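You operate a simulated robot arm through the tools that you are given. There is no shell and no other tool.

The job below is to be done with a simulated two-armed robot. You get a single attempt, and the scene is never put back.

JOB
Wind up the tube in the tray till its tail is at mark 26.
Fine: free the yellow lever, lower the green roller before winding, lock the lever again.

Only the result counts: the job must be done as asked and must still hold three seconds after the hand-in. Knocking over, shifting, dropping, spilling or breaking anything else fails it.

ROBOT AND FRAMES
Two 7-joint arms with fingered hands on one trunk that stands fixed in place. Base frame: the origin is at the foot of the trunk, x ahead of it, y to its left, z up. Readings come in mm, degrees, newtons and seconds.
The left shoulder is at [70, 153, 1272], the right one opposite. With the tool pointing down near the work surface each hand reaches from about 100 to 820 mm from the base axis, measured 20 degrees to its own side. Payload 3.9 kg a hand.
The TCP of each hand is the grasp point between the finger pads, 30 mm short of the fingertips. In the tool frame z runs along the fingers and y along their closing line. The gripper opens to 104 mm. The gripper's body begins 35 mm behind the TCP. The gripper is a hand of 4 fingers: y runs from the thumb to the fingers, the wrist lies at [-17, -104, -178] in the tool frame, and closing takes about 1.5 s.
Orientation is told as [roll, pitch, yaw] about the base's x, y, z axes, in that order, counted from this pose: with the fingers straight down and the wrist toward the robot, the tool's x, y and z point along [0, 1, 0], [1, 0, 0] and [0, 0, -1] of the base frame.

CONTROLS
- The arms move only by the tool drive_tool. It takes "left_plan", "right_plan" or both (then of equal length, played together; a hand with none holds still); each is a list of rows, each an object of numbers (a shift or turn left out is 0, a gripper value left out holds the last): "tx", "ty", "tz": the shift along the tool's x, y, z in mm; "wx", "wy", "wz": the turn, a rotation vector about the tool's x, y, z in degrees; "grip": the gripper command, from -1 (fully open) to 1 (shut), values between in proportion. In form: [{"tx": .., "ty": .., "tz": .., "wx": .., "wy": .., "wz": .., "grip": ..}, ...]. A call has 1 to 20 rows; each row shifts and turns the commanded pose from where the row before left it, along the tool's axes as they then stand. Each row takes 0.2 s and may step no farther than 50 mm and 8.6 degrees from the row before; otherwise, or with a gripper value out of range, the whole call is refused. Where a pose cannot be reached the arm comes as near as it can. A force on the tool above 60 N (or 10 N above the force at the start of the call, whichever is more), or a blocked arm, ends the call early, and 0.2 s more pass. Each finger travels about 72 mm/s and halts on what it meets, pressing with about 26 N; the grip force reading is that of the motor and also rises with nothing between the fingers. The clock runs only during rows and for 0.2 s after the last one: add rows that do not move to give the fingers time. It gives the time, the measured TCP pose, the force on the tool (base axes), the opening and the grip force at its end, in the units of the frame above (readings bear some noise), with the torque about the TCP (base axes, N m) and any sound that the robot's microphone picked up.
- Cameras (640 x 400 px; columns grow to the right, rows downward): "scene" is now at [133.3, -13.6, 1490.8]; the picture's right is [-0.15, -0.99, -0.00], its down [-0.67, 0.10, -0.74] and it looks along [0.73, -0.11, -0.67] (base axes); focal length 321 px, centre (320, 200). "left" rides on the left gripper at [-66, -90, -126] in its tool frame; the picture's right is [-0.78, -0.30, 0.56], its down [0.57, -0.70, 0.42] and it looks along [0.26, 0.65, 0.71] (tool axes); focal length 275 px, centre (320, 200). "right" rides on the right gripper at [66, -90, -126] in its tool frame; the picture's right is [-0.78, 0.30, -0.56], its down [-0.57, -0.70, 0.42] and it looks along [-0.27, 0.65, 0.71] (tool axes); focal length 275 px, centre (320, 200). There is no depth. A picture from a camera that has moved, and an enlarged one, comes with that camera's place and axes in the base frame and with its lens.
- camera(camera): a new picture of that camera. It takes no simulated time.
- move_column(by): slides the trunk up (or, below 0, down) by that many mm; the arms and the scene camera ride with it, the base frame stays. It gives what a move gives, with no picture.
- set_grasp(shape, hand): the hand has 4 fingers and takes this shape, open, in about a second: jaw (thumb against the fingers, like two jaws); tri (thumb and two fingers); tip (a fingertip pinch); poke (one finger out to press); point (the index stretched); flat (the hand flat); cup (the hand cupped); fist (a fist). The gripper value then closes the fingers along that shape, each until it touches; the sizes above hold for jaw. It gives what a move gives, with no picture.
- head_to(pan, tilt): turns the head with the scene camera to pan (to the left, within 86 degrees either way) and tilt (down, from -29 to 69), counted from straight ahead of the robot. It gives what a move gives.
- inspect(camera, box): a new picture of the part [left, top, right, bottom] of that camera's present view, enlarged. It takes no simulated time.
- job_done(): hands the job in; it is judged then, once.

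Nothing tells you positions but the pictures and the camera data. Unless the task says otherwise, let go and move clear before handing in.

The tools are called after "Call:" as a command line: name --argument value ..., lists and objects as JSON in quotes. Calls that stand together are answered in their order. drive_tool: Moves the arms, as the interface text tells. Its arguments: {"type":"object","properties":{"left_plan":{"type":"array"},"right_plan":{"type":"array"}},"required":[]} The other tools are called the same way: move_column (by) slides the trunk up or down; set_grasp (shape, hand) gives the hand a shape; head_to (pan, tilt) turns the head that bears the scene camera; camera (camera) takes a picture; inspect (camera, box) takes an enlarged picture of a part of a camera's view; job_done () hands the job in.

At the start:

```text
clock: 0.0
left_tcp_pos: [543.7, 90.5, 1202.9]
left_orientation: [0.1, 0.0, 0.0]
left_force: [-0.3, -0.1, -0.4]
left_wrist_torque: [-0.01, 0.02, 0.01]
left_finger_gap: 103.8
left_grip_force: 0.0
left_shape: jaw
right_tcp_pos: [501.0, -341.7, 1229.4]
right_orientation: [0.0, 0.0, 0.2]
right_force: [-0.1, 0.0, -0.2]
right_wrist_torque: [-0.02, 0.0, -0.04]
right_finger_gap: 103.6
right_grip_force: 0.2
right_shape: jaw
trunk travel left (down, up): [-725.0, 215.0]
head pan, tilt: [-8.4, 42.3]
```

scene: 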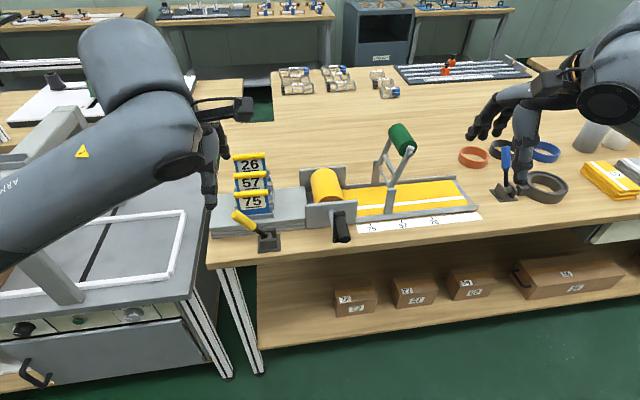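
right: 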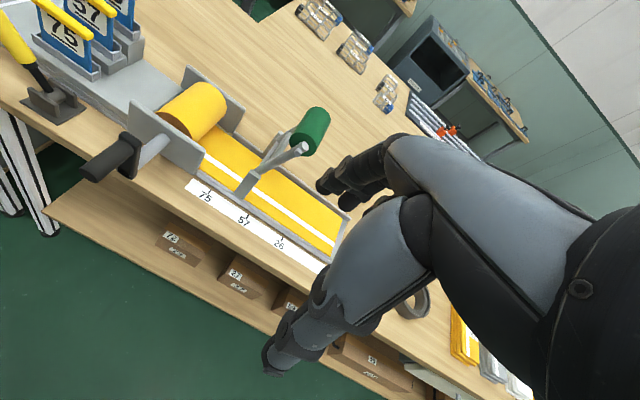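
left: 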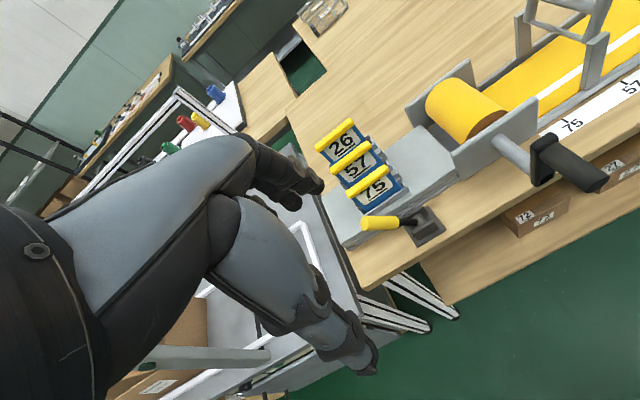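

I see a winding rig on the bench: a yellow roll with a crank at its near side, a green roller on a raised arm, a tray with a scale (75, 57, 26), a yellow lever on the left and plates marked 26/57/75. I'll take enlarged views first.

Call:
inspect --camera "scene" --box '[200, 100, 500, 290]'

Call:
inspect --camera "left" --box '[300, 0, 640, 250]'

Call:
inspect --camera "right" --box '[0, 0, 380, 260]'

```text
2.11 times, centred on (350, 195) of scene
camera zoom: at [133.3, -13.6, 1490.8], right [-0.15, -0.99, 0.0], down [-0.67, 0.1, -0.74], along [0.73, -0.11, -0.67], focal length 676 px, centre (257, 210)
```

zoom: 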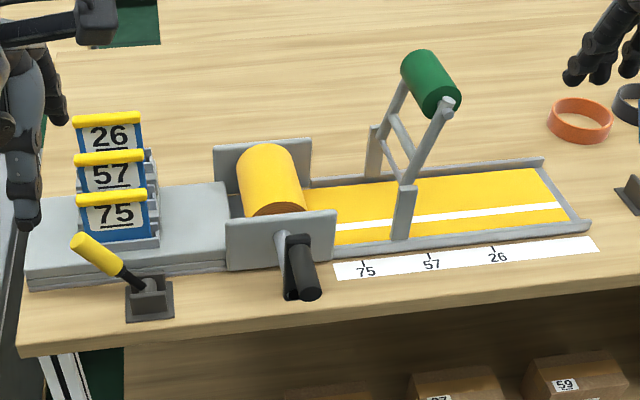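

```text
1.60 times, centred on (470, 125) of left
camera zoom: at [453.8, 25.9, 1328.7], right [-0.3, -0.78, -0.56], down [-0.7, 0.57, -0.42], along [0.65, 0.27, -0.71], focal length 440 px, centre (80, 320)
```

zoom: 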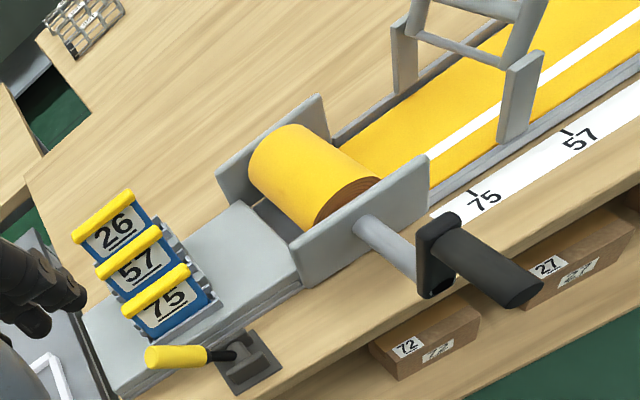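

```text
1.54 times, centred on (190, 130) of right
camera zoom: at [411.0, -275.2, 1356.3], right [0.3, -0.78, 0.56], down [-0.7, -0.57, -0.42], along [0.65, -0.26, -0.71], focal length 424 px, centre (520, 308)
```

zoom: 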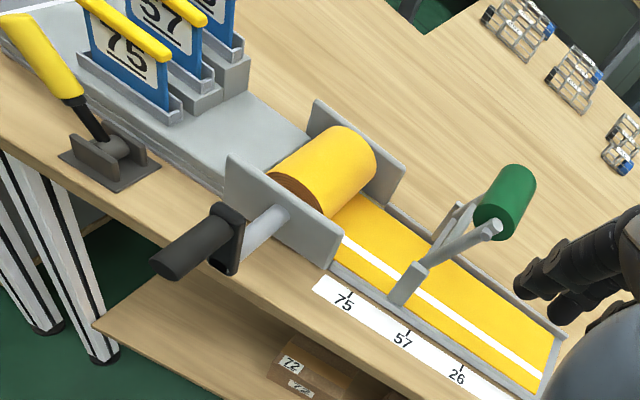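

The mark-26 tick triangulates to about (720, -418, 841), the raised green roller's near end to (739, -322, 1066), and its post top to (715, -282, 970). I'll zoom in on the lever, the crank, the roller and the tail.

Call:
inspect --camera "scene" --box '[220, 190, 300, 260]'

Call:
inspect --camera "scene" --box '[295, 160, 375, 250]'

Call:
inspect --camera "scene" --box '[360, 110, 490, 240]'

Call:
inspect --camera "left" --box '[320, 180, 460, 260]'

Call:
inspect --camera "left" --box '[400, 50, 640, 210]'

Call:
inspect --camera "right" --box '[0, 0, 160, 140]'

Call:
inspect --camera "right" --box '[180, 90, 360, 270]'

Call:
inspect --camera "right" --box '[70, 60, 250, 200]'

```text
5.71 times, centred on (260, 225) of scene
camera zoom: at [133.3, -13.6, 1490.8], right [-0.15, -0.99, 0.0], down [-0.67, 0.1, -0.74], along [0.73, -0.11, -0.67], focal length 1835 px, centre (663, 57)
```

zoom: 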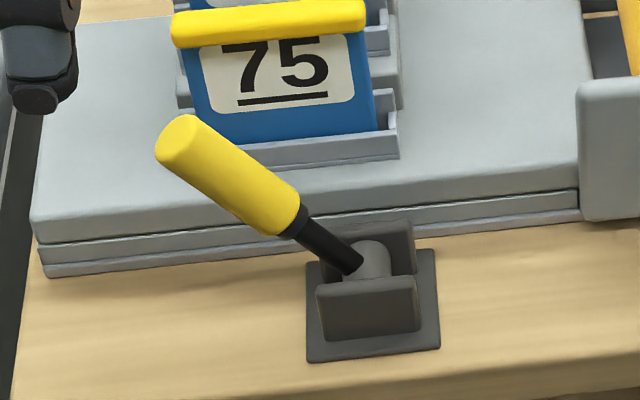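

```text
4.44 times, centred on (335, 205) of scene
camera zoom: at [133.3, -13.6, 1490.8], right [-0.15, -0.99, 0.0], down [-0.67, 0.1, -0.74], along [0.73, -0.11, -0.67], focal length 1427 px, centre (253, 178)
```

zoom: 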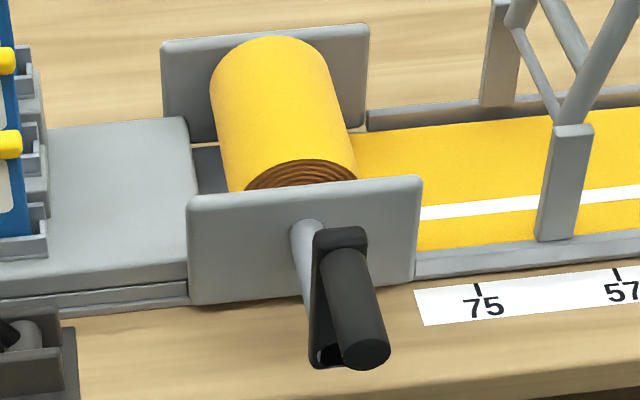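

```text
3.08 times, centred on (425, 175) of scene
camera zoom: at [133.3, -13.6, 1490.8], right [-0.15, -0.99, 0.0], down [-0.67, 0.1, -0.74], along [0.73, -0.11, -0.67], focal length 988 px, centre (-3, 277)
```

zoom: 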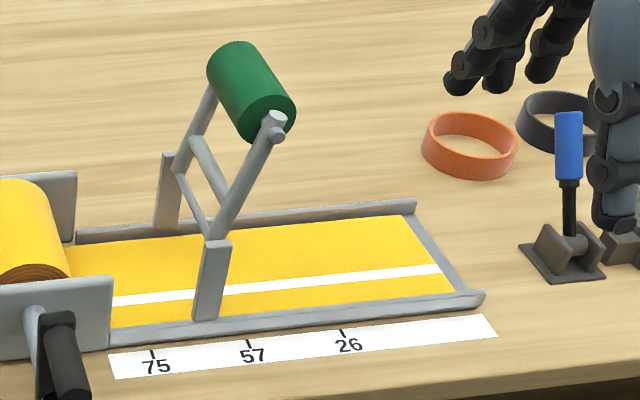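

```text
4.57 times, centred on (390, 220) of left
camera zoom: at [453.8, 25.9, 1328.7], right [-0.3, -0.78, -0.56], down [-0.7, 0.57, -0.42], along [0.65, 0.27, -0.71], focal length 1258 px, centre (0, 109)
```

zoom: 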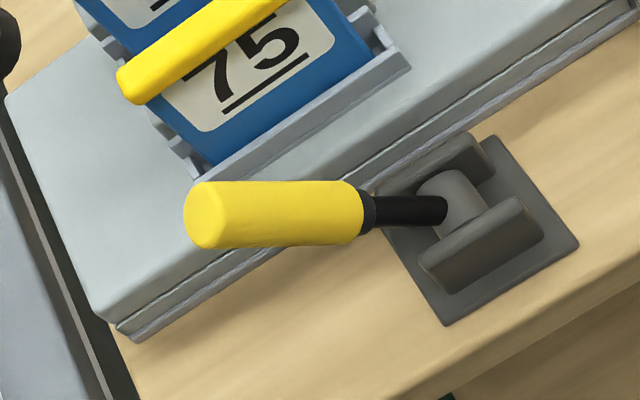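

```text
2.50 times, centred on (520, 130) of left
camera zoom: at [453.8, 25.9, 1328.7], right [-0.3, -0.78, -0.56], down [-0.7, 0.57, -0.42], along [0.65, 0.27, -0.71], focal length 688 px, centre (-180, 375)
```

zoom: 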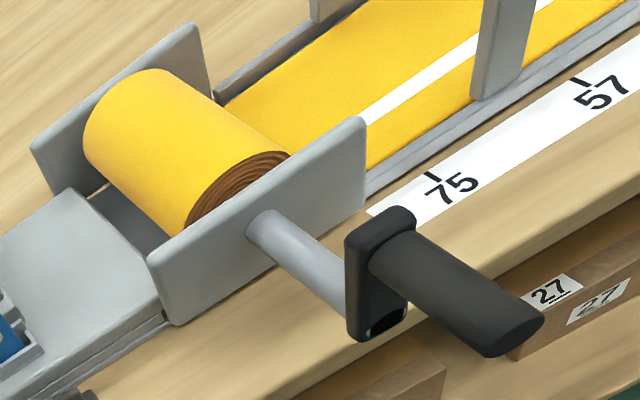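

```text
2.86 times, centred on (80, 70) of right
camera zoom: at [411.0, -275.2, 1356.3], right [0.3, -0.78, 0.56], down [-0.7, -0.57, -0.42], along [0.65, -0.26, -0.71], focal length 786 px, centre (1006, 571)
```

zoom: 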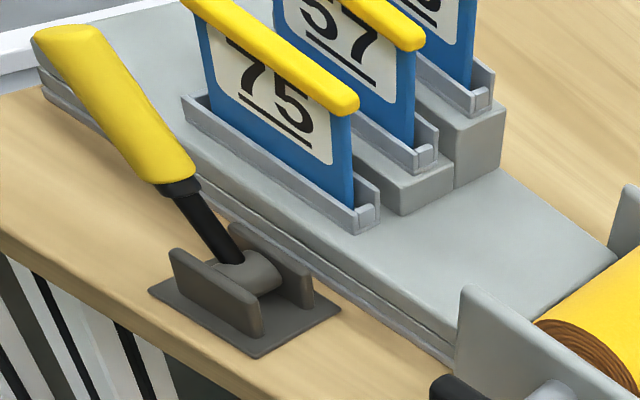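

```text
2.22 times, centred on (270, 180) of right
camera zoom: at [411.0, -275.2, 1356.3], right [0.3, -0.78, 0.56], down [-0.7, -0.57, -0.42], along [0.65, -0.26, -0.71], focal length 612 px, centre (431, 244)
```

zoom: 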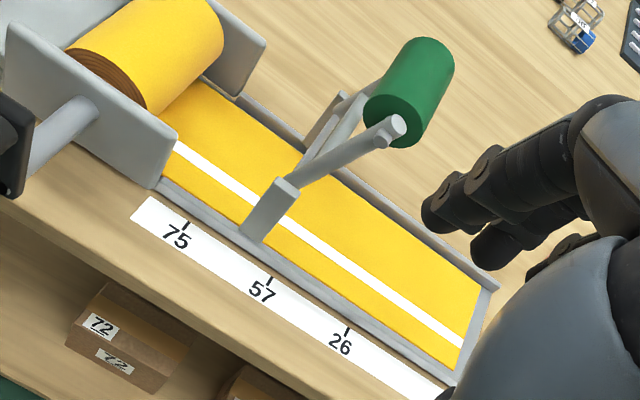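

```text
2.86 times, centred on (160, 130) of right
camera zoom: at [411.0, -275.2, 1356.3], right [0.3, -0.78, 0.56], down [-0.7, -0.57, -0.42], along [0.65, -0.26, -0.71], focal length 786 px, centre (777, 400)
```

zoom: 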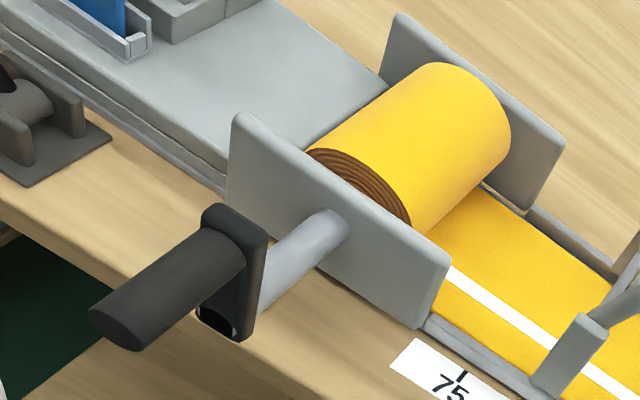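

The lever pivots near (693, 40, 867) and leans left, with its tip near (698, 107, 951). The crank handle runs along x from about 562 to 625 at y -131, z 977, above a shaft at z about 912. Next I'll check the hand geometry.

Call:
inspect --camera "scene" --box '[440, 60, 600, 210]'

Call:
inspect --camera "scene" --box '[140, 80, 290, 230]'

Call:
inspect --camera "right" --box '[240, 100, 560, 400]'

```text
2.67 times, centred on (520, 135) of scene
camera zoom: at [133.3, -13.6, 1490.8], right [-0.15, -0.99, 0.0], down [-0.67, 0.1, -0.74], along [0.73, -0.11, -0.67], focal length 856 px, centre (-213, 373)
```

zoom: 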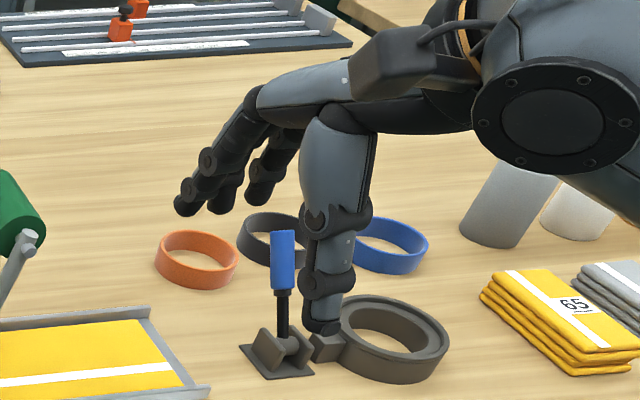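

```text
2.67 times, centred on (215, 155) of scene
camera zoom: at [133.3, -13.6, 1490.8], right [-0.15, -0.99, 0.0], down [-0.67, 0.1, -0.74], along [0.73, -0.11, -0.67], focal length 856 px, centre (600, 320)
```

zoom: 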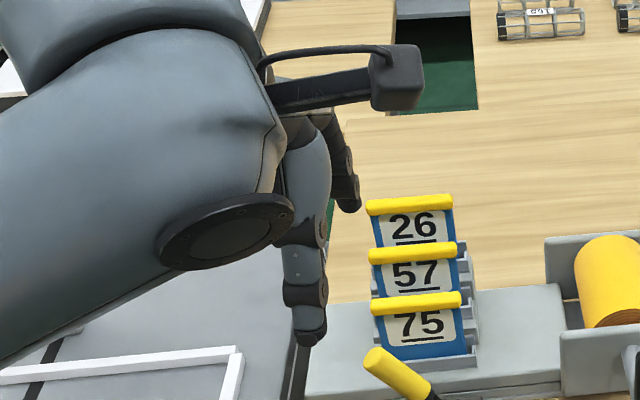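

```text
1.33 times, centred on (400, 250) of right
camera zoom: at [411.0, -275.2, 1356.3], right [0.3, -0.78, 0.56], down [-0.7, -0.57, -0.42], along [0.65, -0.26, -0.71], focal length 367 px, centre (213, 133)
```

zoom: 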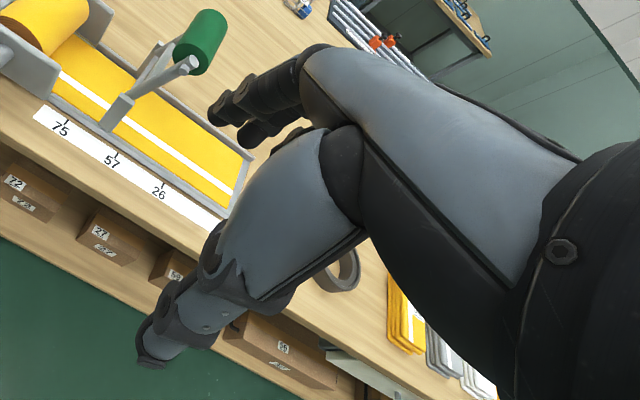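

The hands are human-like, with three fingers opposing a thumb. I'll bring the left hand, partly closed, above the yellow lever to pinch it fore-and-aft.

Call:
drive_tool --left_plan '[{"ty": 19, "tx": 1, "tz": 20, "grip": -0.2}, {"ty": 19, "tx": 1, "tz": 20, "grip": -0.2}, {"ty": 19, "tx": 1, "tz": 20, "grip": -0.2}, {"ty": 19, "tx": 1, "tz": 20, "grip": -0.2}, {"ty": 19, "tx": 1, "tz": 20, "grip": -0.2}, {"ty": 19, "tx": 1, "tz": 20, "grip": -0.2}, {"ty": 19, "tx": 1, "tz": 20, "grip": -0.2}, {"ty": 19, "tx": 1, "tz": 20, "grip": -0.2}, {"grip": -0.2}]'

Call:
camera --camera "scene"

Call:
camera --camera "left"

Call:
camera --camera "right"

```text
clock: 2.0
left_tcp_pos: [696.5, 101.8, 1044.3]
left_orientation: [0.0, -0.1, 0.1]
left_force: [-0.8, 0.2, -0.4]
left_wrist_torque: [0.02, 0.03, 0.01]
left_finger_gap: 63.1
left_grip_force: 0.0
left_shape: jaw
right_tcp_pos: [500.4, -341.2, 1228.8]
right_orientation: [0.1, 0.1, 0.2]
right_force: [-0.4, -0.4, -0.1]
right_wrist_torque: [-0.02, 0.01, 0.0]
right_finger_gap: 103.7
right_grip_force: 0.1
right_shape: jaw
trunk travel left (down, up): [-725.0, 215.0]
head pan, tilt: [-8.4, 42.3]
```

```text
taken
camera scene: at [132.8, -13.4, 1490.9], right [-0.15, -0.99, 0.0], down [-0.67, 0.1, -0.74], along [0.73, -0.11, -0.67], focal length 321 px, centre (320, 200)
```

scene: 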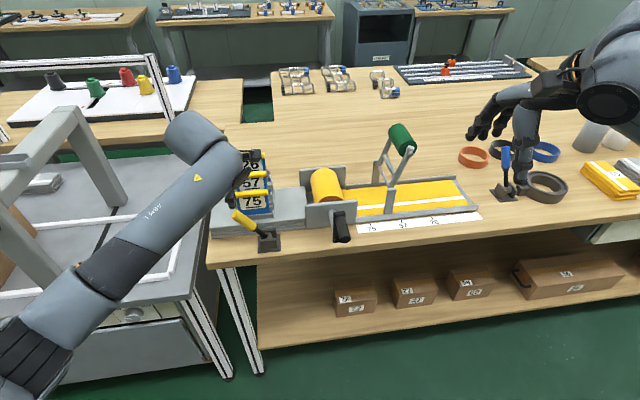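

```text
taken
camera left: at [605.7, 35.9, 1170.2], right [-0.3, -0.78, -0.56], down [-0.7, 0.57, -0.42], along [0.65, 0.27, -0.71], focal length 275 px, centre (320, 200)
```

left: 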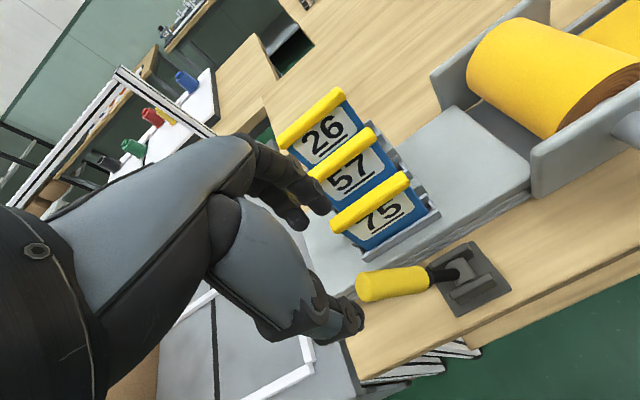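

```text
taken
camera right: at [410.6, -275.2, 1356.4], right [0.3, -0.78, 0.56], down [-0.7, -0.57, -0.42], along [0.65, -0.26, -0.71], focal length 275 px, centre (320, 200)
```

right: 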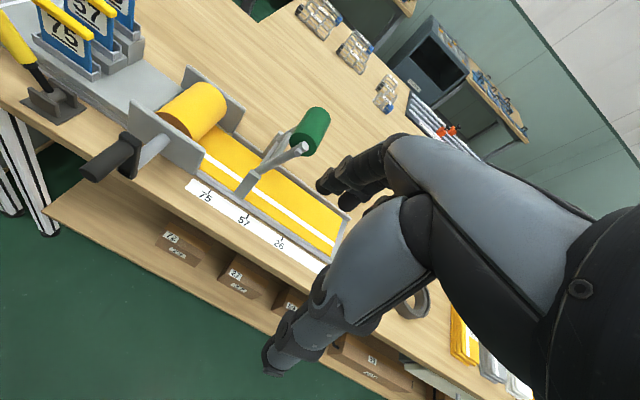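

The left hand is above the lever and the triangulation holds. I'll descend so the fingers straddle the yellow grip near (696, 98, 940).

Call:
drive_tool --left_plan '[{"tz": 15, "tx": -0.5, "grip": -0.2}, {"tz": 15, "tx": -0.5}, {"tz": 15, "tx": -0.5}, {"tz": 15, "tx": -0.5}, {"tz": 15, "tx": -0.5}, {"tz": 15, "tx": -0.5}, {"tz": 12, "tx": -0.5}, {}]'

Call:
camera --camera "left"

Call:
inspect --camera "scene" --box '[180, 140, 320, 270]'

Call:
inspect --camera "right" --box '[0, 0, 160, 140]'

```text
clock: 3.8
left_tcp_pos: [696.3, 96.3, 941.6]
left_orientation: [0.0, 0.0, 0.2]
left_force: [-1.9, 0.1, 1.3]
left_wrist_torque: [0.01, -0.07, 0.03]
left_finger_gap: 62.5
left_grip_force: 0.1
left_shape: jaw
right_tcp_pos: [501.0, -340.8, 1228.7]
right_orientation: [0.0, 0.0, 0.2]
right_force: [0.7, 0.3, 0.4]
right_wrist_torque: [0.0, 0.0, 0.01]
right_finger_gap: 103.7
right_grip_force: 0.0
right_shape: jaw
trunk travel left (down, up): [-725.0, 215.0]
head pan, tilt: [-8.4, 42.3]
```

```text
taken
camera left: at [606.0, 30.4, 1067.1], right [-0.3, -0.78, -0.56], down [-0.7, 0.57, -0.42], along [0.65, 0.27, -0.71], focal length 275 px, centre (320, 200)
```

left: 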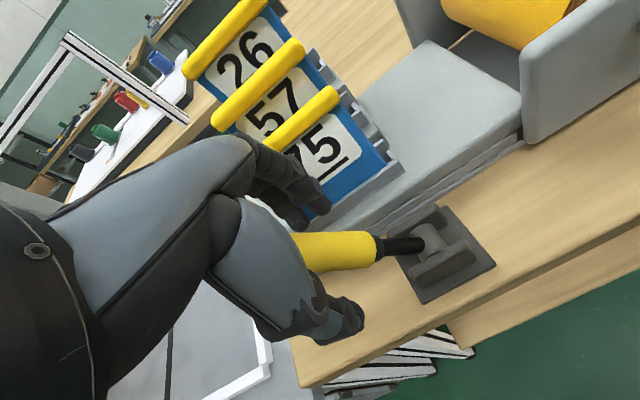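

```text
3.08 times, centred on (250, 205) of scene
camera zoom: at [132.8, -13.6, 1490.9], right [-0.15, -0.99, 0.0], down [-0.67, 0.1, -0.74], along [0.73, -0.11, -0.67], focal length 988 px, centre (535, 185)
```

zoom: 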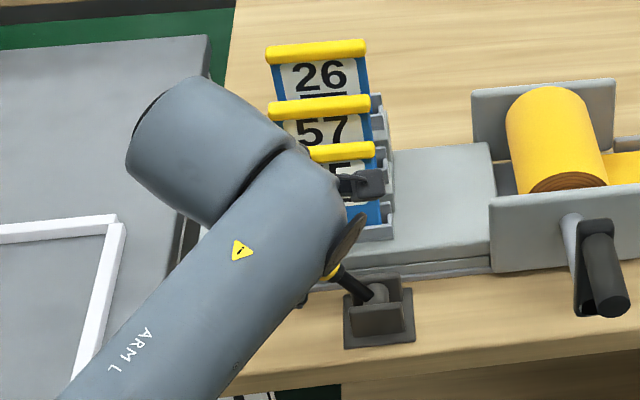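

```text
2.86 times, centred on (80, 70) of right
camera zoom: at [410.6, -275.2, 1356.4], right [0.3, -0.78, 0.56], down [-0.7, -0.57, -0.42], along [0.65, -0.26, -0.71], focal length 786 px, centre (1006, 571)
```

zoom: 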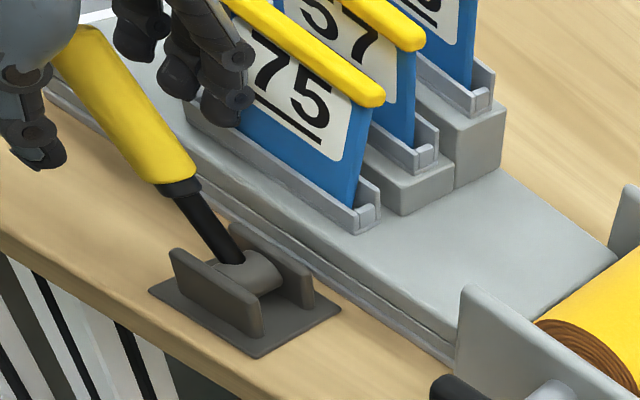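

The fingers' knuckles seem to be touching plate 75's top and tilting it slightly. I'll ease back toward the robot while slowly closing on the lever, so the plate can settle.

Call:
drive_tool --left_plan '[{"ty": -3, "grip": -0.15}, {"ty": -3, "grip": -0.1}, {"ty": -3, "grip": -0.05}, {"ty": -2, "grip": 0.0}, {"grip": 0.05}, {"grip": 0.1}, {"grip": 0.15}, {}]'

Call:
camera --camera "left"

Call:
inspect --camera "right" --box '[0, 0, 160, 140]'

Call:
inspect --camera "scene" --box '[220, 140, 300, 210]'

```text
clock: 5.6
left_tcp_pos: [685.7, 94.9, 940.9]
left_orientation: [0.1, 0.0, 0.0]
left_force: [0.4, 0.2, 1.5]
left_wrist_torque: [0.01, 0.02, 0.01]
left_finger_gap: 44.6
left_grip_force: 0.1
left_shape: jaw
right_tcp_pos: [501.1, -341.9, 1229.4]
right_orientation: [0.1, 0.0, 0.1]
right_force: [0.0, 0.1, 0.7]
right_wrist_torque: [-0.02, -0.02, 0.01]
right_finger_gap: 103.8
right_grip_force: 0.1
right_shape: jaw
trunk travel left (down, up): [-725.0, 215.0]
head pan, tilt: [-8.4, 42.3]
```

```text
taken
camera left: at [595.0, 29.8, 1066.2], right [-0.3, -0.78, -0.56], down [-0.7, 0.57, -0.42], along [0.65, 0.27, -0.71], focal length 275 px, centre (320, 200)
```

left: 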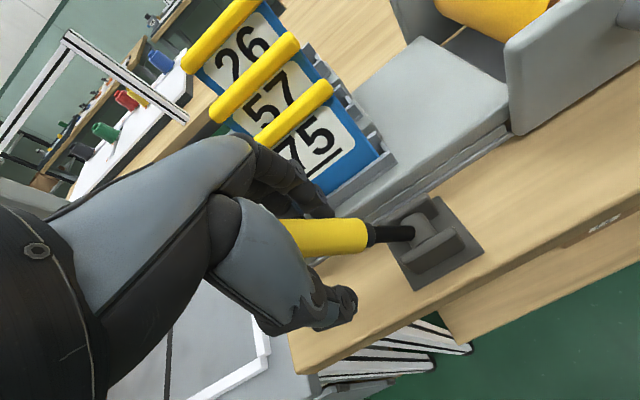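

```text
2.86 times, centred on (80, 70) of right
camera zoom: at [411.0, -275.3, 1356.3], right [0.3, -0.78, 0.56], down [-0.7, -0.57, -0.42], along [0.65, -0.26, -0.71], focal length 786 px, centre (1006, 571)
```

zoom: 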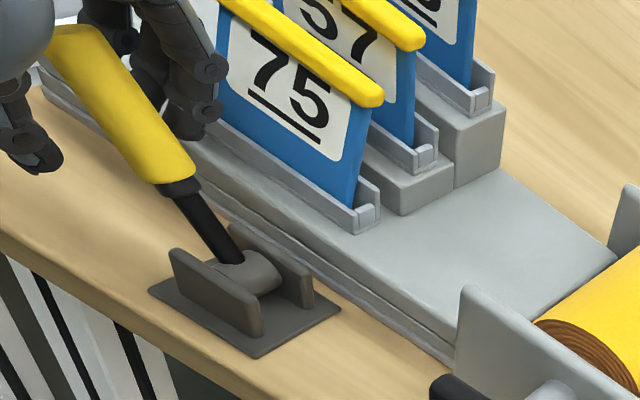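

```text
5.71 times, centred on (260, 175) of scene
camera zoom: at [133.3, -13.6, 1490.8], right [-0.15, -0.99, 0.0], down [-0.67, 0.1, -0.74], along [0.73, -0.11, -0.67], focal length 1835 px, centre (663, 343)
```

zoom: 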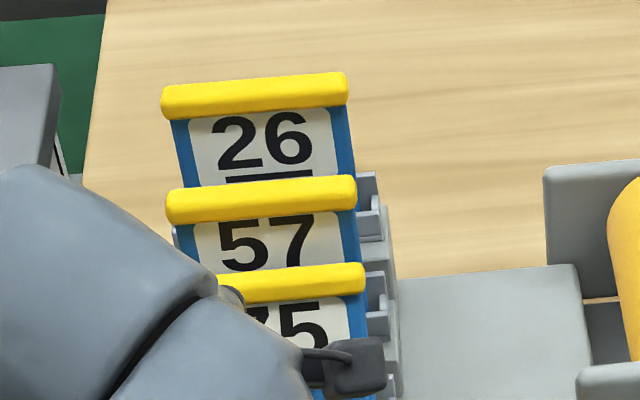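

Plate 75 now leans back about 12° in its slot; I'll right it later. First I'll close gently on the lever grip.

Call:
drive_tool --left_plan '[{"grip": 0.3}, {"grip": 0.45}, {"grip": 0.6}, {"grip": 0.8}, {"grip": 1.0}, {}, {}]'

Call:
camera --camera "left"

Call:
inspect --camera "right" --box '[0, 0, 160, 140]'

```text
clock: 7.2
left_tcp_pos: [685.0, 96.4, 939.3]
left_orientation: [0.1, 0.2, 0.1]
left_force: [3.2, 1.1, -3.0]
left_wrist_torque: [0.02, -0.21, 0.13]
left_finger_gap: 4.8
left_grip_force: 25.4
left_shape: jaw
right_tcp_pos: [501.7, -340.5, 1229.3]
right_orientation: [0.0, 0.0, 0.1]
right_force: [0.5, -0.3, -0.1]
right_wrist_torque: [0.0, -0.01, 0.0]
right_finger_gap: 103.5
right_grip_force: 0.1
right_shape: jaw
trunk travel left (down, up): [-725.0, 215.0]
head pan, tilt: [-8.4, 42.3]
```

```text
taken
camera left: at [595.7, 30.6, 1065.1], right [-0.3, -0.78, -0.56], down [-0.7, 0.57, -0.42], along [0.65, 0.27, -0.72], focal length 275 px, centre (320, 200)
```

left: 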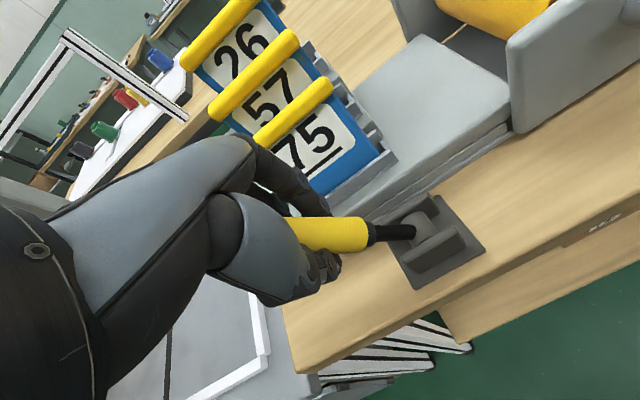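

```text
2.86 times, centred on (80, 70) of right
camera zoom: at [412.1, -274.7, 1356.0], right [0.3, -0.78, 0.56], down [-0.7, -0.57, -0.42], along [0.65, -0.26, -0.71], focal length 786 px, centre (1006, 571)
```

zoom: 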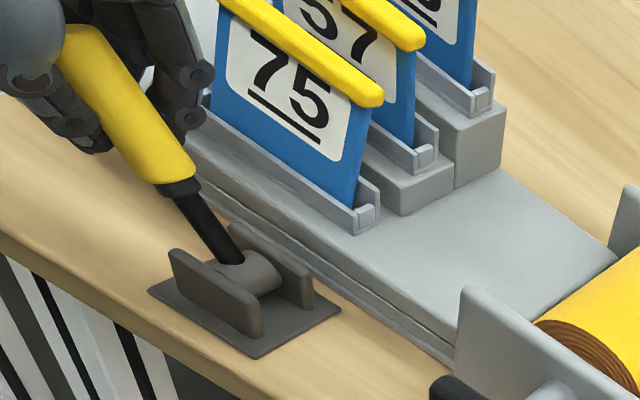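

The grip is on the lever. I'll try a small arc move to the right, following a 91 mm radius about the pivot.

Call:
drive_tool --left_plan '[{"tx": -3.9, "tz": -2.8, "grip": 1.0}, {"tx": -3.9, "tz": -2.7}, {"tx": -4.2, "tz": -2.3}, {"tx": -4.2, "tz": -2.3}, {"tx": -4.4, "tz": -1.9}, {"tx": -4.4, "tz": -1.9}, {}]'

Call:
camera --camera "left"

Call:
inspect --camera "right" --box '[0, 0, 160, 140]'

```text
clock: 8.8
left_tcp_pos: [684.8, 70.0, 954.1]
left_orientation: [0.0, 0.0, -0.1]
left_force: [-0.3, 1.9, -2.1]
left_wrist_torque: [0.11, -0.03, 0.08]
left_finger_gap: 5.3
left_grip_force: 25.6
left_shape: jaw
right_tcp_pos: [500.7, -341.1, 1229.4]
right_orientation: [0.0, 0.0, 0.1]
right_force: [-0.8, 0.6, 0.4]
right_wrist_torque: [0.03, 0.03, -0.01]
right_finger_gap: 103.7
right_grip_force: 0.1
right_shape: jaw
trunk travel left (down, up): [-725.0, 215.0]
head pan, tilt: [-8.4, 42.3]
```

```text
taken
camera left: at [595.6, 5.3, 1079.4], right [-0.3, -0.78, -0.56], down [-0.7, 0.57, -0.42], along [0.65, 0.26, -0.71], focal length 275 px, centre (320, 200)
```

left: 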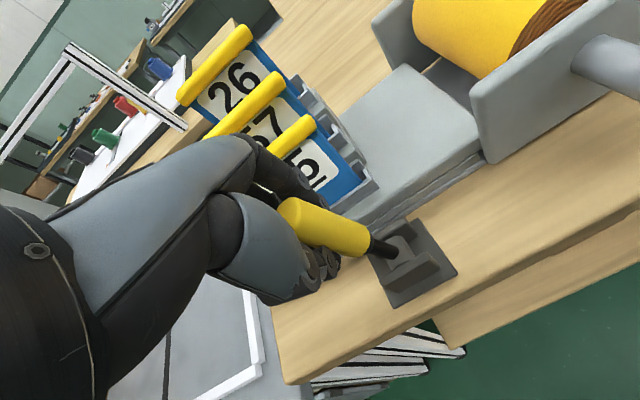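

```text
2.86 times, centred on (80, 70) of right
camera zoom: at [411.5, -274.8, 1356.2], right [0.3, -0.78, 0.56], down [-0.7, -0.57, -0.42], along [0.65, -0.26, -0.71], focal length 786 px, centre (1006, 571)
```

zoom: 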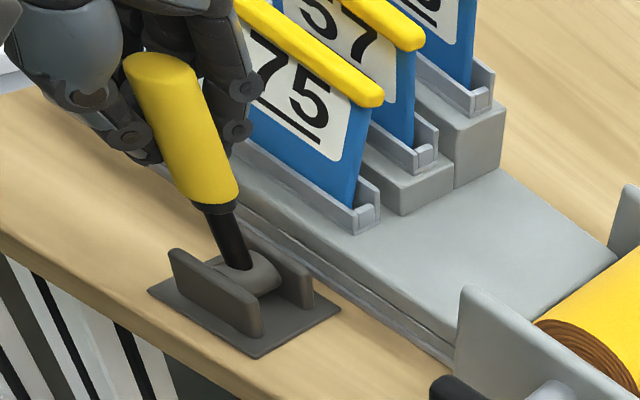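

The lever is following with very little force, pushed by the closed fingers. I'll continue along the arc.

Call:
drive_tool --left_plan '[{"tx": -3.9, "tz": -1.2, "grip": 1.0}, {"tx": -3.9, "tz": -1.1}, {"tx": -4.7, "tz": -0.9}, {"tx": -4.7, "tz": -0.9}, {"tx": -4.8, "tz": -0.4}, {"tx": -4.8, "tz": -0.4}, {"tx": -4.8}, {"tx": -4.8}, {"tx": -4.8, "tz": 0.6}, {"tx": -4.7, "tz": 0.6}, {}]'

Call:
camera --camera "left"

Call:
inspect --camera "right" --box '[0, 0, 160, 140]'

```text
clock: 11.2
left_tcp_pos: [684.6, 24.3, 958.7]
left_orientation: [0.0, 0.0, 0.0]
left_force: [0.2, 0.6, 0.1]
left_wrist_torque: [0.0, -0.03, -0.03]
left_finger_gap: 3.8
left_grip_force: 26.0
left_shape: jaw
right_tcp_pos: [500.2, -342.0, 1229.5]
right_orientation: [0.0, 0.0, 0.0]
right_force: [0.5, -0.4, 0.0]
right_wrist_torque: [-0.02, 0.03, -0.04]
right_finger_gap: 103.5
right_grip_force: 0.1
right_shape: jaw
trunk travel left (down, up): [-725.0, 215.0]
head pan, tilt: [-8.4, 42.3]
```

```text
taken
camera left: at [594.5, -41.5, 1084.1], right [-0.3, -0.78, -0.56], down [-0.7, 0.57, -0.42], along [0.65, 0.26, -0.71], focal length 275 px, centre (320, 200)
```

left: 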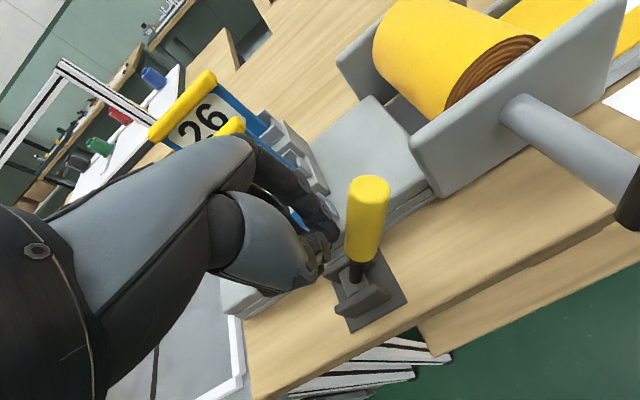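

```text
2.86 times, centred on (80, 70) of right
camera zoom: at [410.9, -275.4, 1356.2], right [0.3, -0.78, 0.56], down [-0.7, -0.57, -0.42], along [0.65, -0.26, -0.71], focal length 786 px, centre (1006, 571)
```

zoom: 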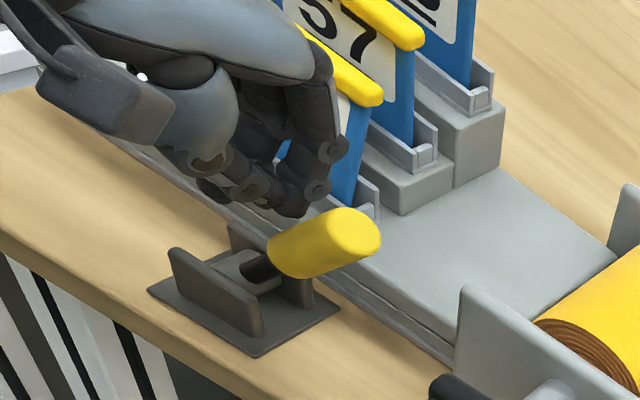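

The lever has flopped over to about 36° right, mirroring its start, so it should be free. I'll lift the left hand straight up and check lever and plate.

Call:
drive_tool --left_plan '[{"tz": -15, "grip": 1.0}, {"tz": -15}, {"tz": -15}, {"tz": -15}, {"tz": -20}, {"tz": -20}, {}]'

Call:
inspect --camera "right" --box '[0, 0, 160, 140]'

Call:
camera --camera "left"

Call:
inspect --camera "scene" --box '[220, 140, 300, 260]'

```text
clock: 12.8
left_tcp_pos: [684.9, 24.0, 1059.8]
left_orientation: [0.0, 0.0, 0.0]
left_force: [0.0, -0.2, -1.0]
left_wrist_torque: [0.0, -0.01, -0.01]
left_finger_gap: 3.7
left_grip_force: 25.9
left_shape: jaw
right_tcp_pos: [500.9, -341.4, 1229.7]
right_orientation: [0.0, 0.0, 0.1]
right_force: [-0.3, -0.2, 0.6]
right_wrist_torque: [-0.01, 0.02, 0.02]
right_finger_gap: 103.4
right_grip_force: 0.1
right_shape: jaw
trunk travel left (down, up): [-725.0, 215.0]
head pan, tilt: [-8.4, 42.3]
```

```text
2.86 times, centred on (80, 70) of right
camera zoom: at [411.1, -275.2, 1356.2], right [0.3, -0.78, 0.56], down [-0.7, -0.57, -0.42], along [0.65, -0.26, -0.71], focal length 786 px, centre (1006, 571)
```

zoom: 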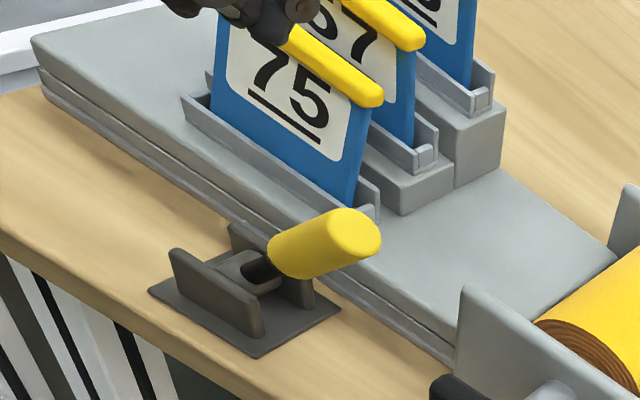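

```text
taken
camera left: at [594.5, -41.7, 1185.7], right [-0.3, -0.78, -0.56], down [-0.7, 0.57, -0.42], along [0.65, 0.27, -0.71], focal length 275 px, centre (320, 200)
```

left: 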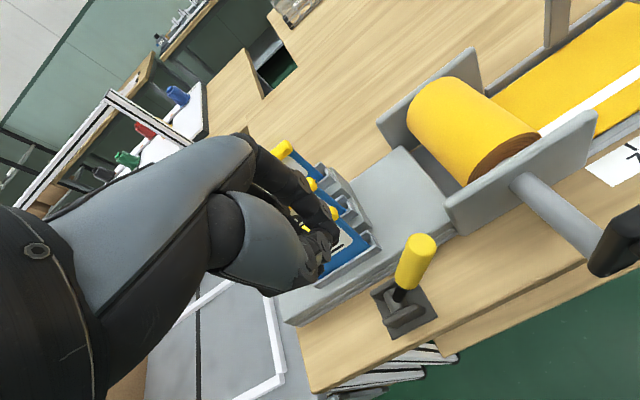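

```text
3.33 times, centred on (260, 200) of scene
camera zoom: at [133.4, -13.5, 1490.8], right [-0.15, -0.99, 0.0], down [-0.67, 0.1, -0.74], along [0.73, -0.11, -0.67], focal length 1070 px, centre (520, 200)
```

zoom: 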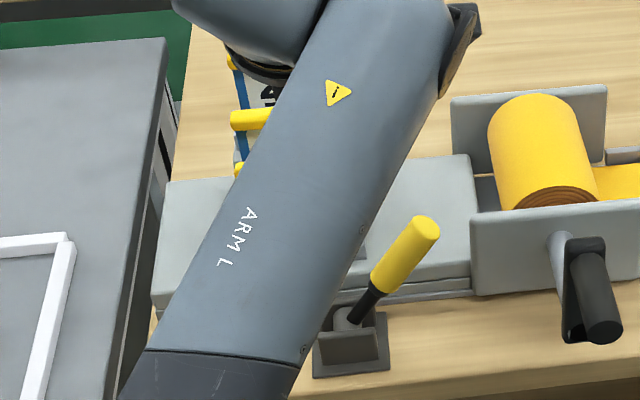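

The lever now rests leaning right (free). Before touching the green roller I want a side-on view of its pivot, so I'll lower the right hand in front of the bench and pitch it so its camera looks level. The left hand moves up out of the way.

Call:
drive_tool --left_plan '[{"tz": -20, "ty": -25, "tx": 10, "grip": 0.5}, {"tz": -20, "ty": -25, "tx": 10}, {"tz": -20, "ty": -25, "tx": 10}, {"tz": -20, "ty": -25, "tx": 10}, {"tz": -20, "ty": -25, "tx": 10}, {"ty": -25, "tx": 10}, {}, {}, {}, {}, {}, {}, {}, {}, {}, {}]' --right_plan '[{"tz": 28, "ty": 3, "tx": 3}, {"tz": 28, "ty": 3, "tx": 3}, {"tz": 28, "ty": 3, "tx": 3}, {"tz": 28, "ty": 3, "tx": 3}, {"tz": 28, "ty": 3, "tx": 3}, {"tz": 28, "ty": 3, "tx": 3}, {"tz": 28, "ty": 3, "tx": 3}, {"tz": 28, "ty": 3, "tx": 2}, {"tz": 28, "ty": 3, "tx": 2}, {"wx": -7.5}, {"wx": -7.5}, {"wx": -7.5}, {"wx": -7.5}, {"wx": -7.5}, {"wx": -7.5}, {}]'

Call:
camera --camera "right"

Call:
camera --camera "scene"

```text
clock: 16.2
left_tcp_pos: [536.3, 84.8, 1159.1]
left_orientation: [0.0, 0.0, 0.1]
left_force: [0.0, 0.6, 0.1]
left_wrist_torque: [-0.04, 0.0, -0.01]
left_finger_gap: 25.6
left_grip_force: 0.1
left_shape: jaw
right_tcp_pos: [527.7, -316.3, 977.5]
right_orientation: [0.0, -45.0, 0.1]
right_force: [0.5, 0.1, 1.8]
right_wrist_torque: [0.0, 0.01, 0.01]
right_finger_gap: 103.5
right_grip_force: 0.1
right_shape: jaw
trunk travel left (down, up): [-725.0, 215.0]
head pan, tilt: [-8.4, 42.3]
```

```text
taken
camera right: at [375.1, -250.1, 1003.7], right [-0.18, -0.78, 0.6], down [-0.19, -0.57, -0.8], along [0.96, -0.26, -0.05], focal length 275 px, centre (320, 200)
```

right: 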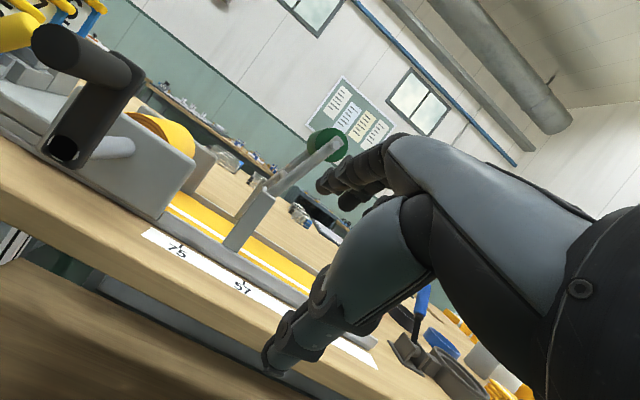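

```text
taken
camera scene: at [133.2, -14.0, 1490.9], right [-0.15, -0.99, 0.0], down [-0.67, 0.1, -0.74], along [0.73, -0.11, -0.67], focal length 321 px, centre (320, 200)
```

scene: 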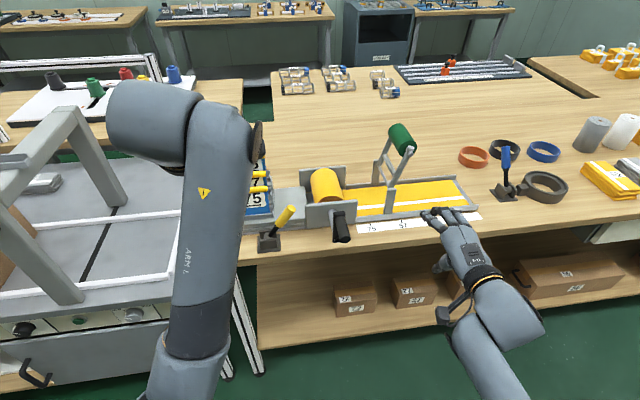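

Good side view. I'll zoom in on the roller frame and the crank.

Call:
inspect --camera "right" --box '[140, 100, 400, 300]'

Call:
inspect --camera "right" --box '[0, 0, 260, 230]'

Call:
inspect --camera "scene" --box '[370, 110, 430, 220]'

```text
2.00 times, centred on (270, 200) of right
camera zoom: at [375.1, -250.1, 1003.7], right [-0.18, -0.78, 0.6], down [-0.19, -0.57, -0.8], along [0.96, -0.26, -0.05], focal length 551 px, centre (420, 200)
```

zoom: 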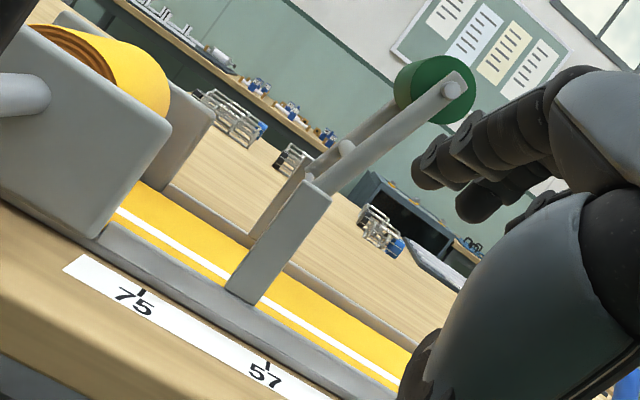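

```text
1.74 times, centred on (130, 115) of right
camera zoom: at [375.1, -250.1, 1003.7], right [-0.18, -0.78, 0.6], down [-0.19, -0.57, -0.8], along [0.96, -0.26, -0.05], focal length 479 px, centre (650, 348)
```

zoom: 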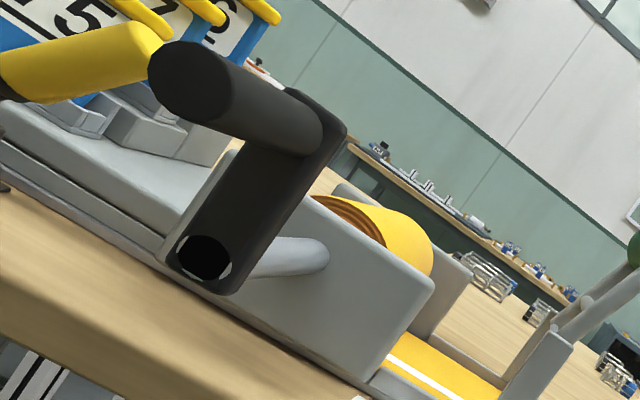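

```text
3.64 times, centred on (400, 165) of scene
camera zoom: at [133.2, -14.0, 1490.9], right [-0.15, -0.99, 0.0], down [-0.67, 0.1, -0.74], along [0.73, -0.11, -0.67], focal length 1168 px, centre (29, 327)
```

zoom: 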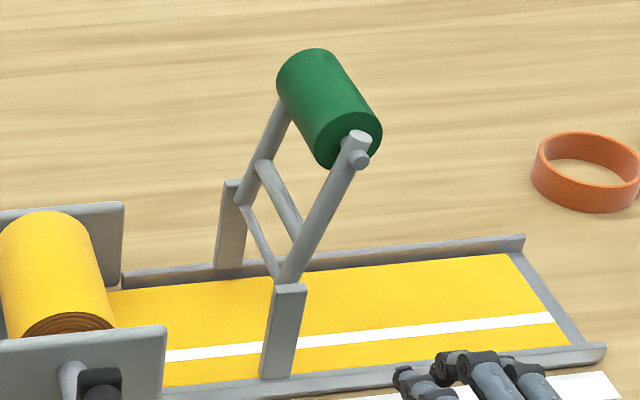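

The side view puts the roller frame's pivot near y -282, z 955 with a 113 mm arm. The roll is R≈34 at (y -131, z 912). I think the roller swings left over vertical to rest on the roll. I'll turn the right hand to point forward with its closing line sideways, which suits both the roller and the crank.

Call:
drive_tool --right_plan '[{"wx": -7.5}, {"wx": -7.5}, {"wx": -7.5}, {"wx": -7.5}, {"wx": -7.5}, {"wx": -7.5}, {"wz": -8.2}, {"wz": -8.2}, {"wz": -8.2}, {"wz": -8.2}, {"wz": -8.2}, {"wz": -8.2}, {"wz": -8.2}, {"wz": -8.2}, {"wz": -8.2}, {"wz": -8.2}, {"wz": -8.0}, {}, {}]'

Call:
camera --camera "right"

Call:
camera --camera "scene"

```text
clock: 20.2
left_tcp_pos: [536.4, 85.3, 1158.8]
left_orientation: [0.0, -0.1, 0.2]
left_force: [0.2, 0.0, 0.5]
left_wrist_torque: [0.01, 0.01, -0.03]
left_finger_gap: 25.8
left_grip_force: 0.0
left_shape: jaw
right_tcp_pos: [526.9, -316.3, 977.7]
right_orientation: [-90.0, 0.0, 90.2]
right_force: [0.0, -0.5, 0.0]
right_wrist_torque: [-0.03, 0.01, -0.02]
right_finger_gap: 103.9
right_grip_force: 0.1
right_shape: jaw
trunk travel left (down, up): [-725.0, 215.0]
head pan, tilt: [-8.4, 42.3]
```

```text
taken
camera right: at [402.2, -406.1, 912.9], right [-0.56, 0.3, 0.78], down [0.43, -0.7, 0.57], along [0.71, 0.65, 0.26], focal length 275 px, centre (320, 200)
```

right: 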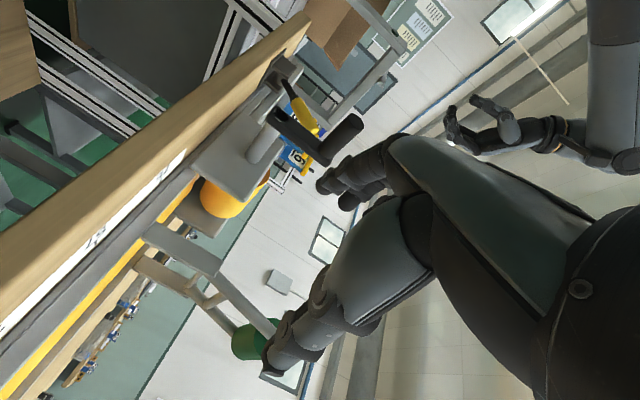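

```text
taken
camera scene: at [133.2, -13.5, 1490.9], right [-0.15, -0.99, 0.0], down [-0.67, 0.1, -0.74], along [0.73, -0.11, -0.67], focal length 321 px, centre (320, 200)
```

scene: 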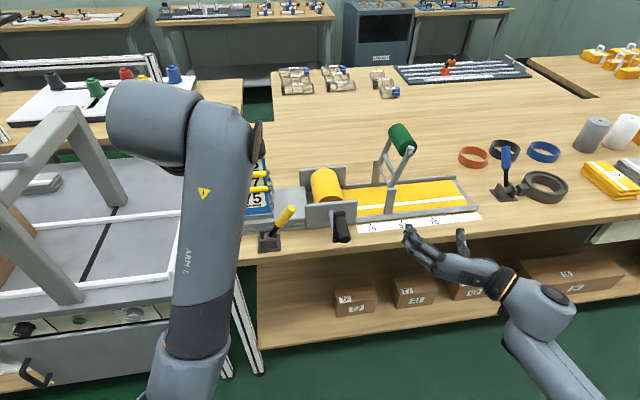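

The orientation was reached. I'll raise the right hand to roller height, tilt it 20° to match the roller arm, and approach along x, stopping short for a look.

Call:
drive_tool --right_plan '[{"tx": -21, "ty": -1.2, "grip": -1}, {"tx": -21, "ty": -1.2}, {"tx": -21, "ty": -1.2}, {"tx": -21, "ty": -1.2}, {"wz": 6.7}, {"wz": 6.7}, {"wz": 6.6}, {"tz": 28}, {"tz": 28}, {"tz": 28}, {"tz": 28}, {"tz": 28}, {}]'

Call:
camera --camera "scene"

Call:
inspect --camera "scene" --box '[350, 100, 500, 220]'

Call:
camera --camera "right"

Call:
camera --camera "left"

```text
clock: 23.0
left_tcp_pos: [535.8, 85.7, 1160.5]
left_orientation: [0.0, 0.0, 0.1]
left_force: [-0.3, -0.5, -0.7]
left_wrist_torque: [0.01, -0.01, 0.0]
left_finger_gap: 26.0
left_grip_force: 0.1
left_shape: jaw
right_tcp_pos: [666.7, -320.2, 1061.9]
right_orientation: [-90.0, -20.0, 90.1]
right_force: [-0.8, -0.7, -0.8]
right_wrist_torque: [0.0, 0.01, 0.02]
right_finger_gap: 104.1
right_grip_force: 0.1
right_shape: jaw
trunk travel left (down, up): [-725.0, 215.0]
head pan, tilt: [-8.4, 42.3]
```

```text
taken
camera scene: at [132.4, -13.6, 1490.9], right [-0.15, -0.99, 0.0], down [-0.67, 0.1, -0.74], along [0.73, -0.11, -0.67], focal length 321 px, centre (320, 200)
```

scene: 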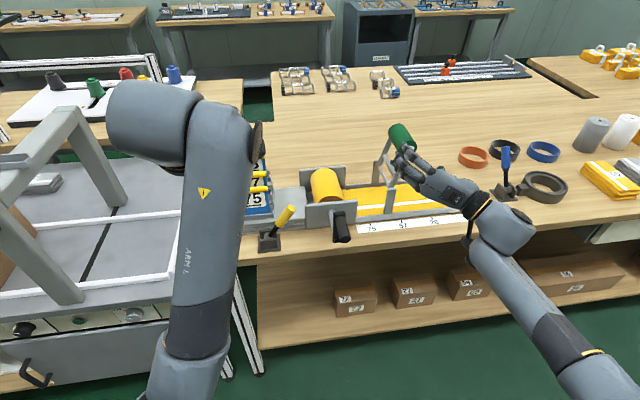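

```text
3.33 times, centred on (425, 160) of scene
camera zoom: at [132.4, -13.6, 1490.9], right [-0.15, -0.99, 0.0], down [-0.67, 0.1, -0.74], along [0.73, -0.11, -0.67], focal length 1070 px, centre (-30, 333)
```

zoom: 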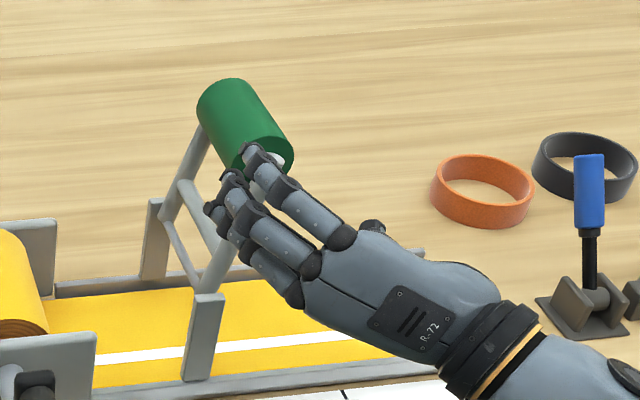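

```text
taken
camera right: at [541.5, -382.9, 970.0], right [-0.56, 0.01, 0.83], down [0.43, -0.85, 0.3], along [0.71, 0.52, 0.47], focal length 275 px, centre (320, 200)
```

right: 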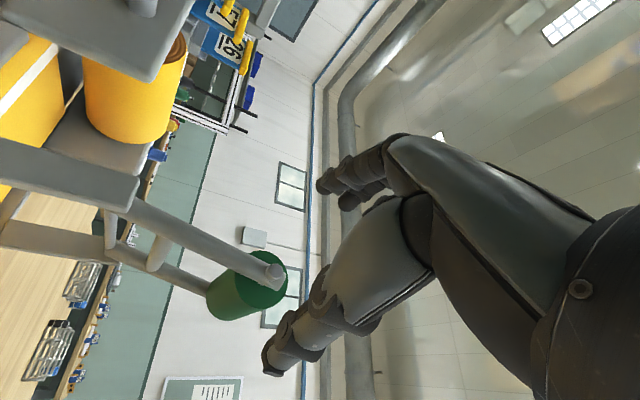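

```text
taken
camera left: at [445.6, 19.5, 1285.2], right [-0.3, -0.78, -0.56], down [-0.7, 0.57, -0.42], along [0.65, 0.27, -0.71], focal length 275 px, centre (320, 200)
```

left: 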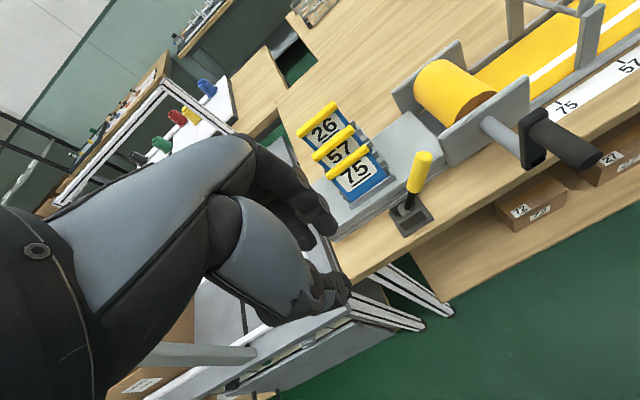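

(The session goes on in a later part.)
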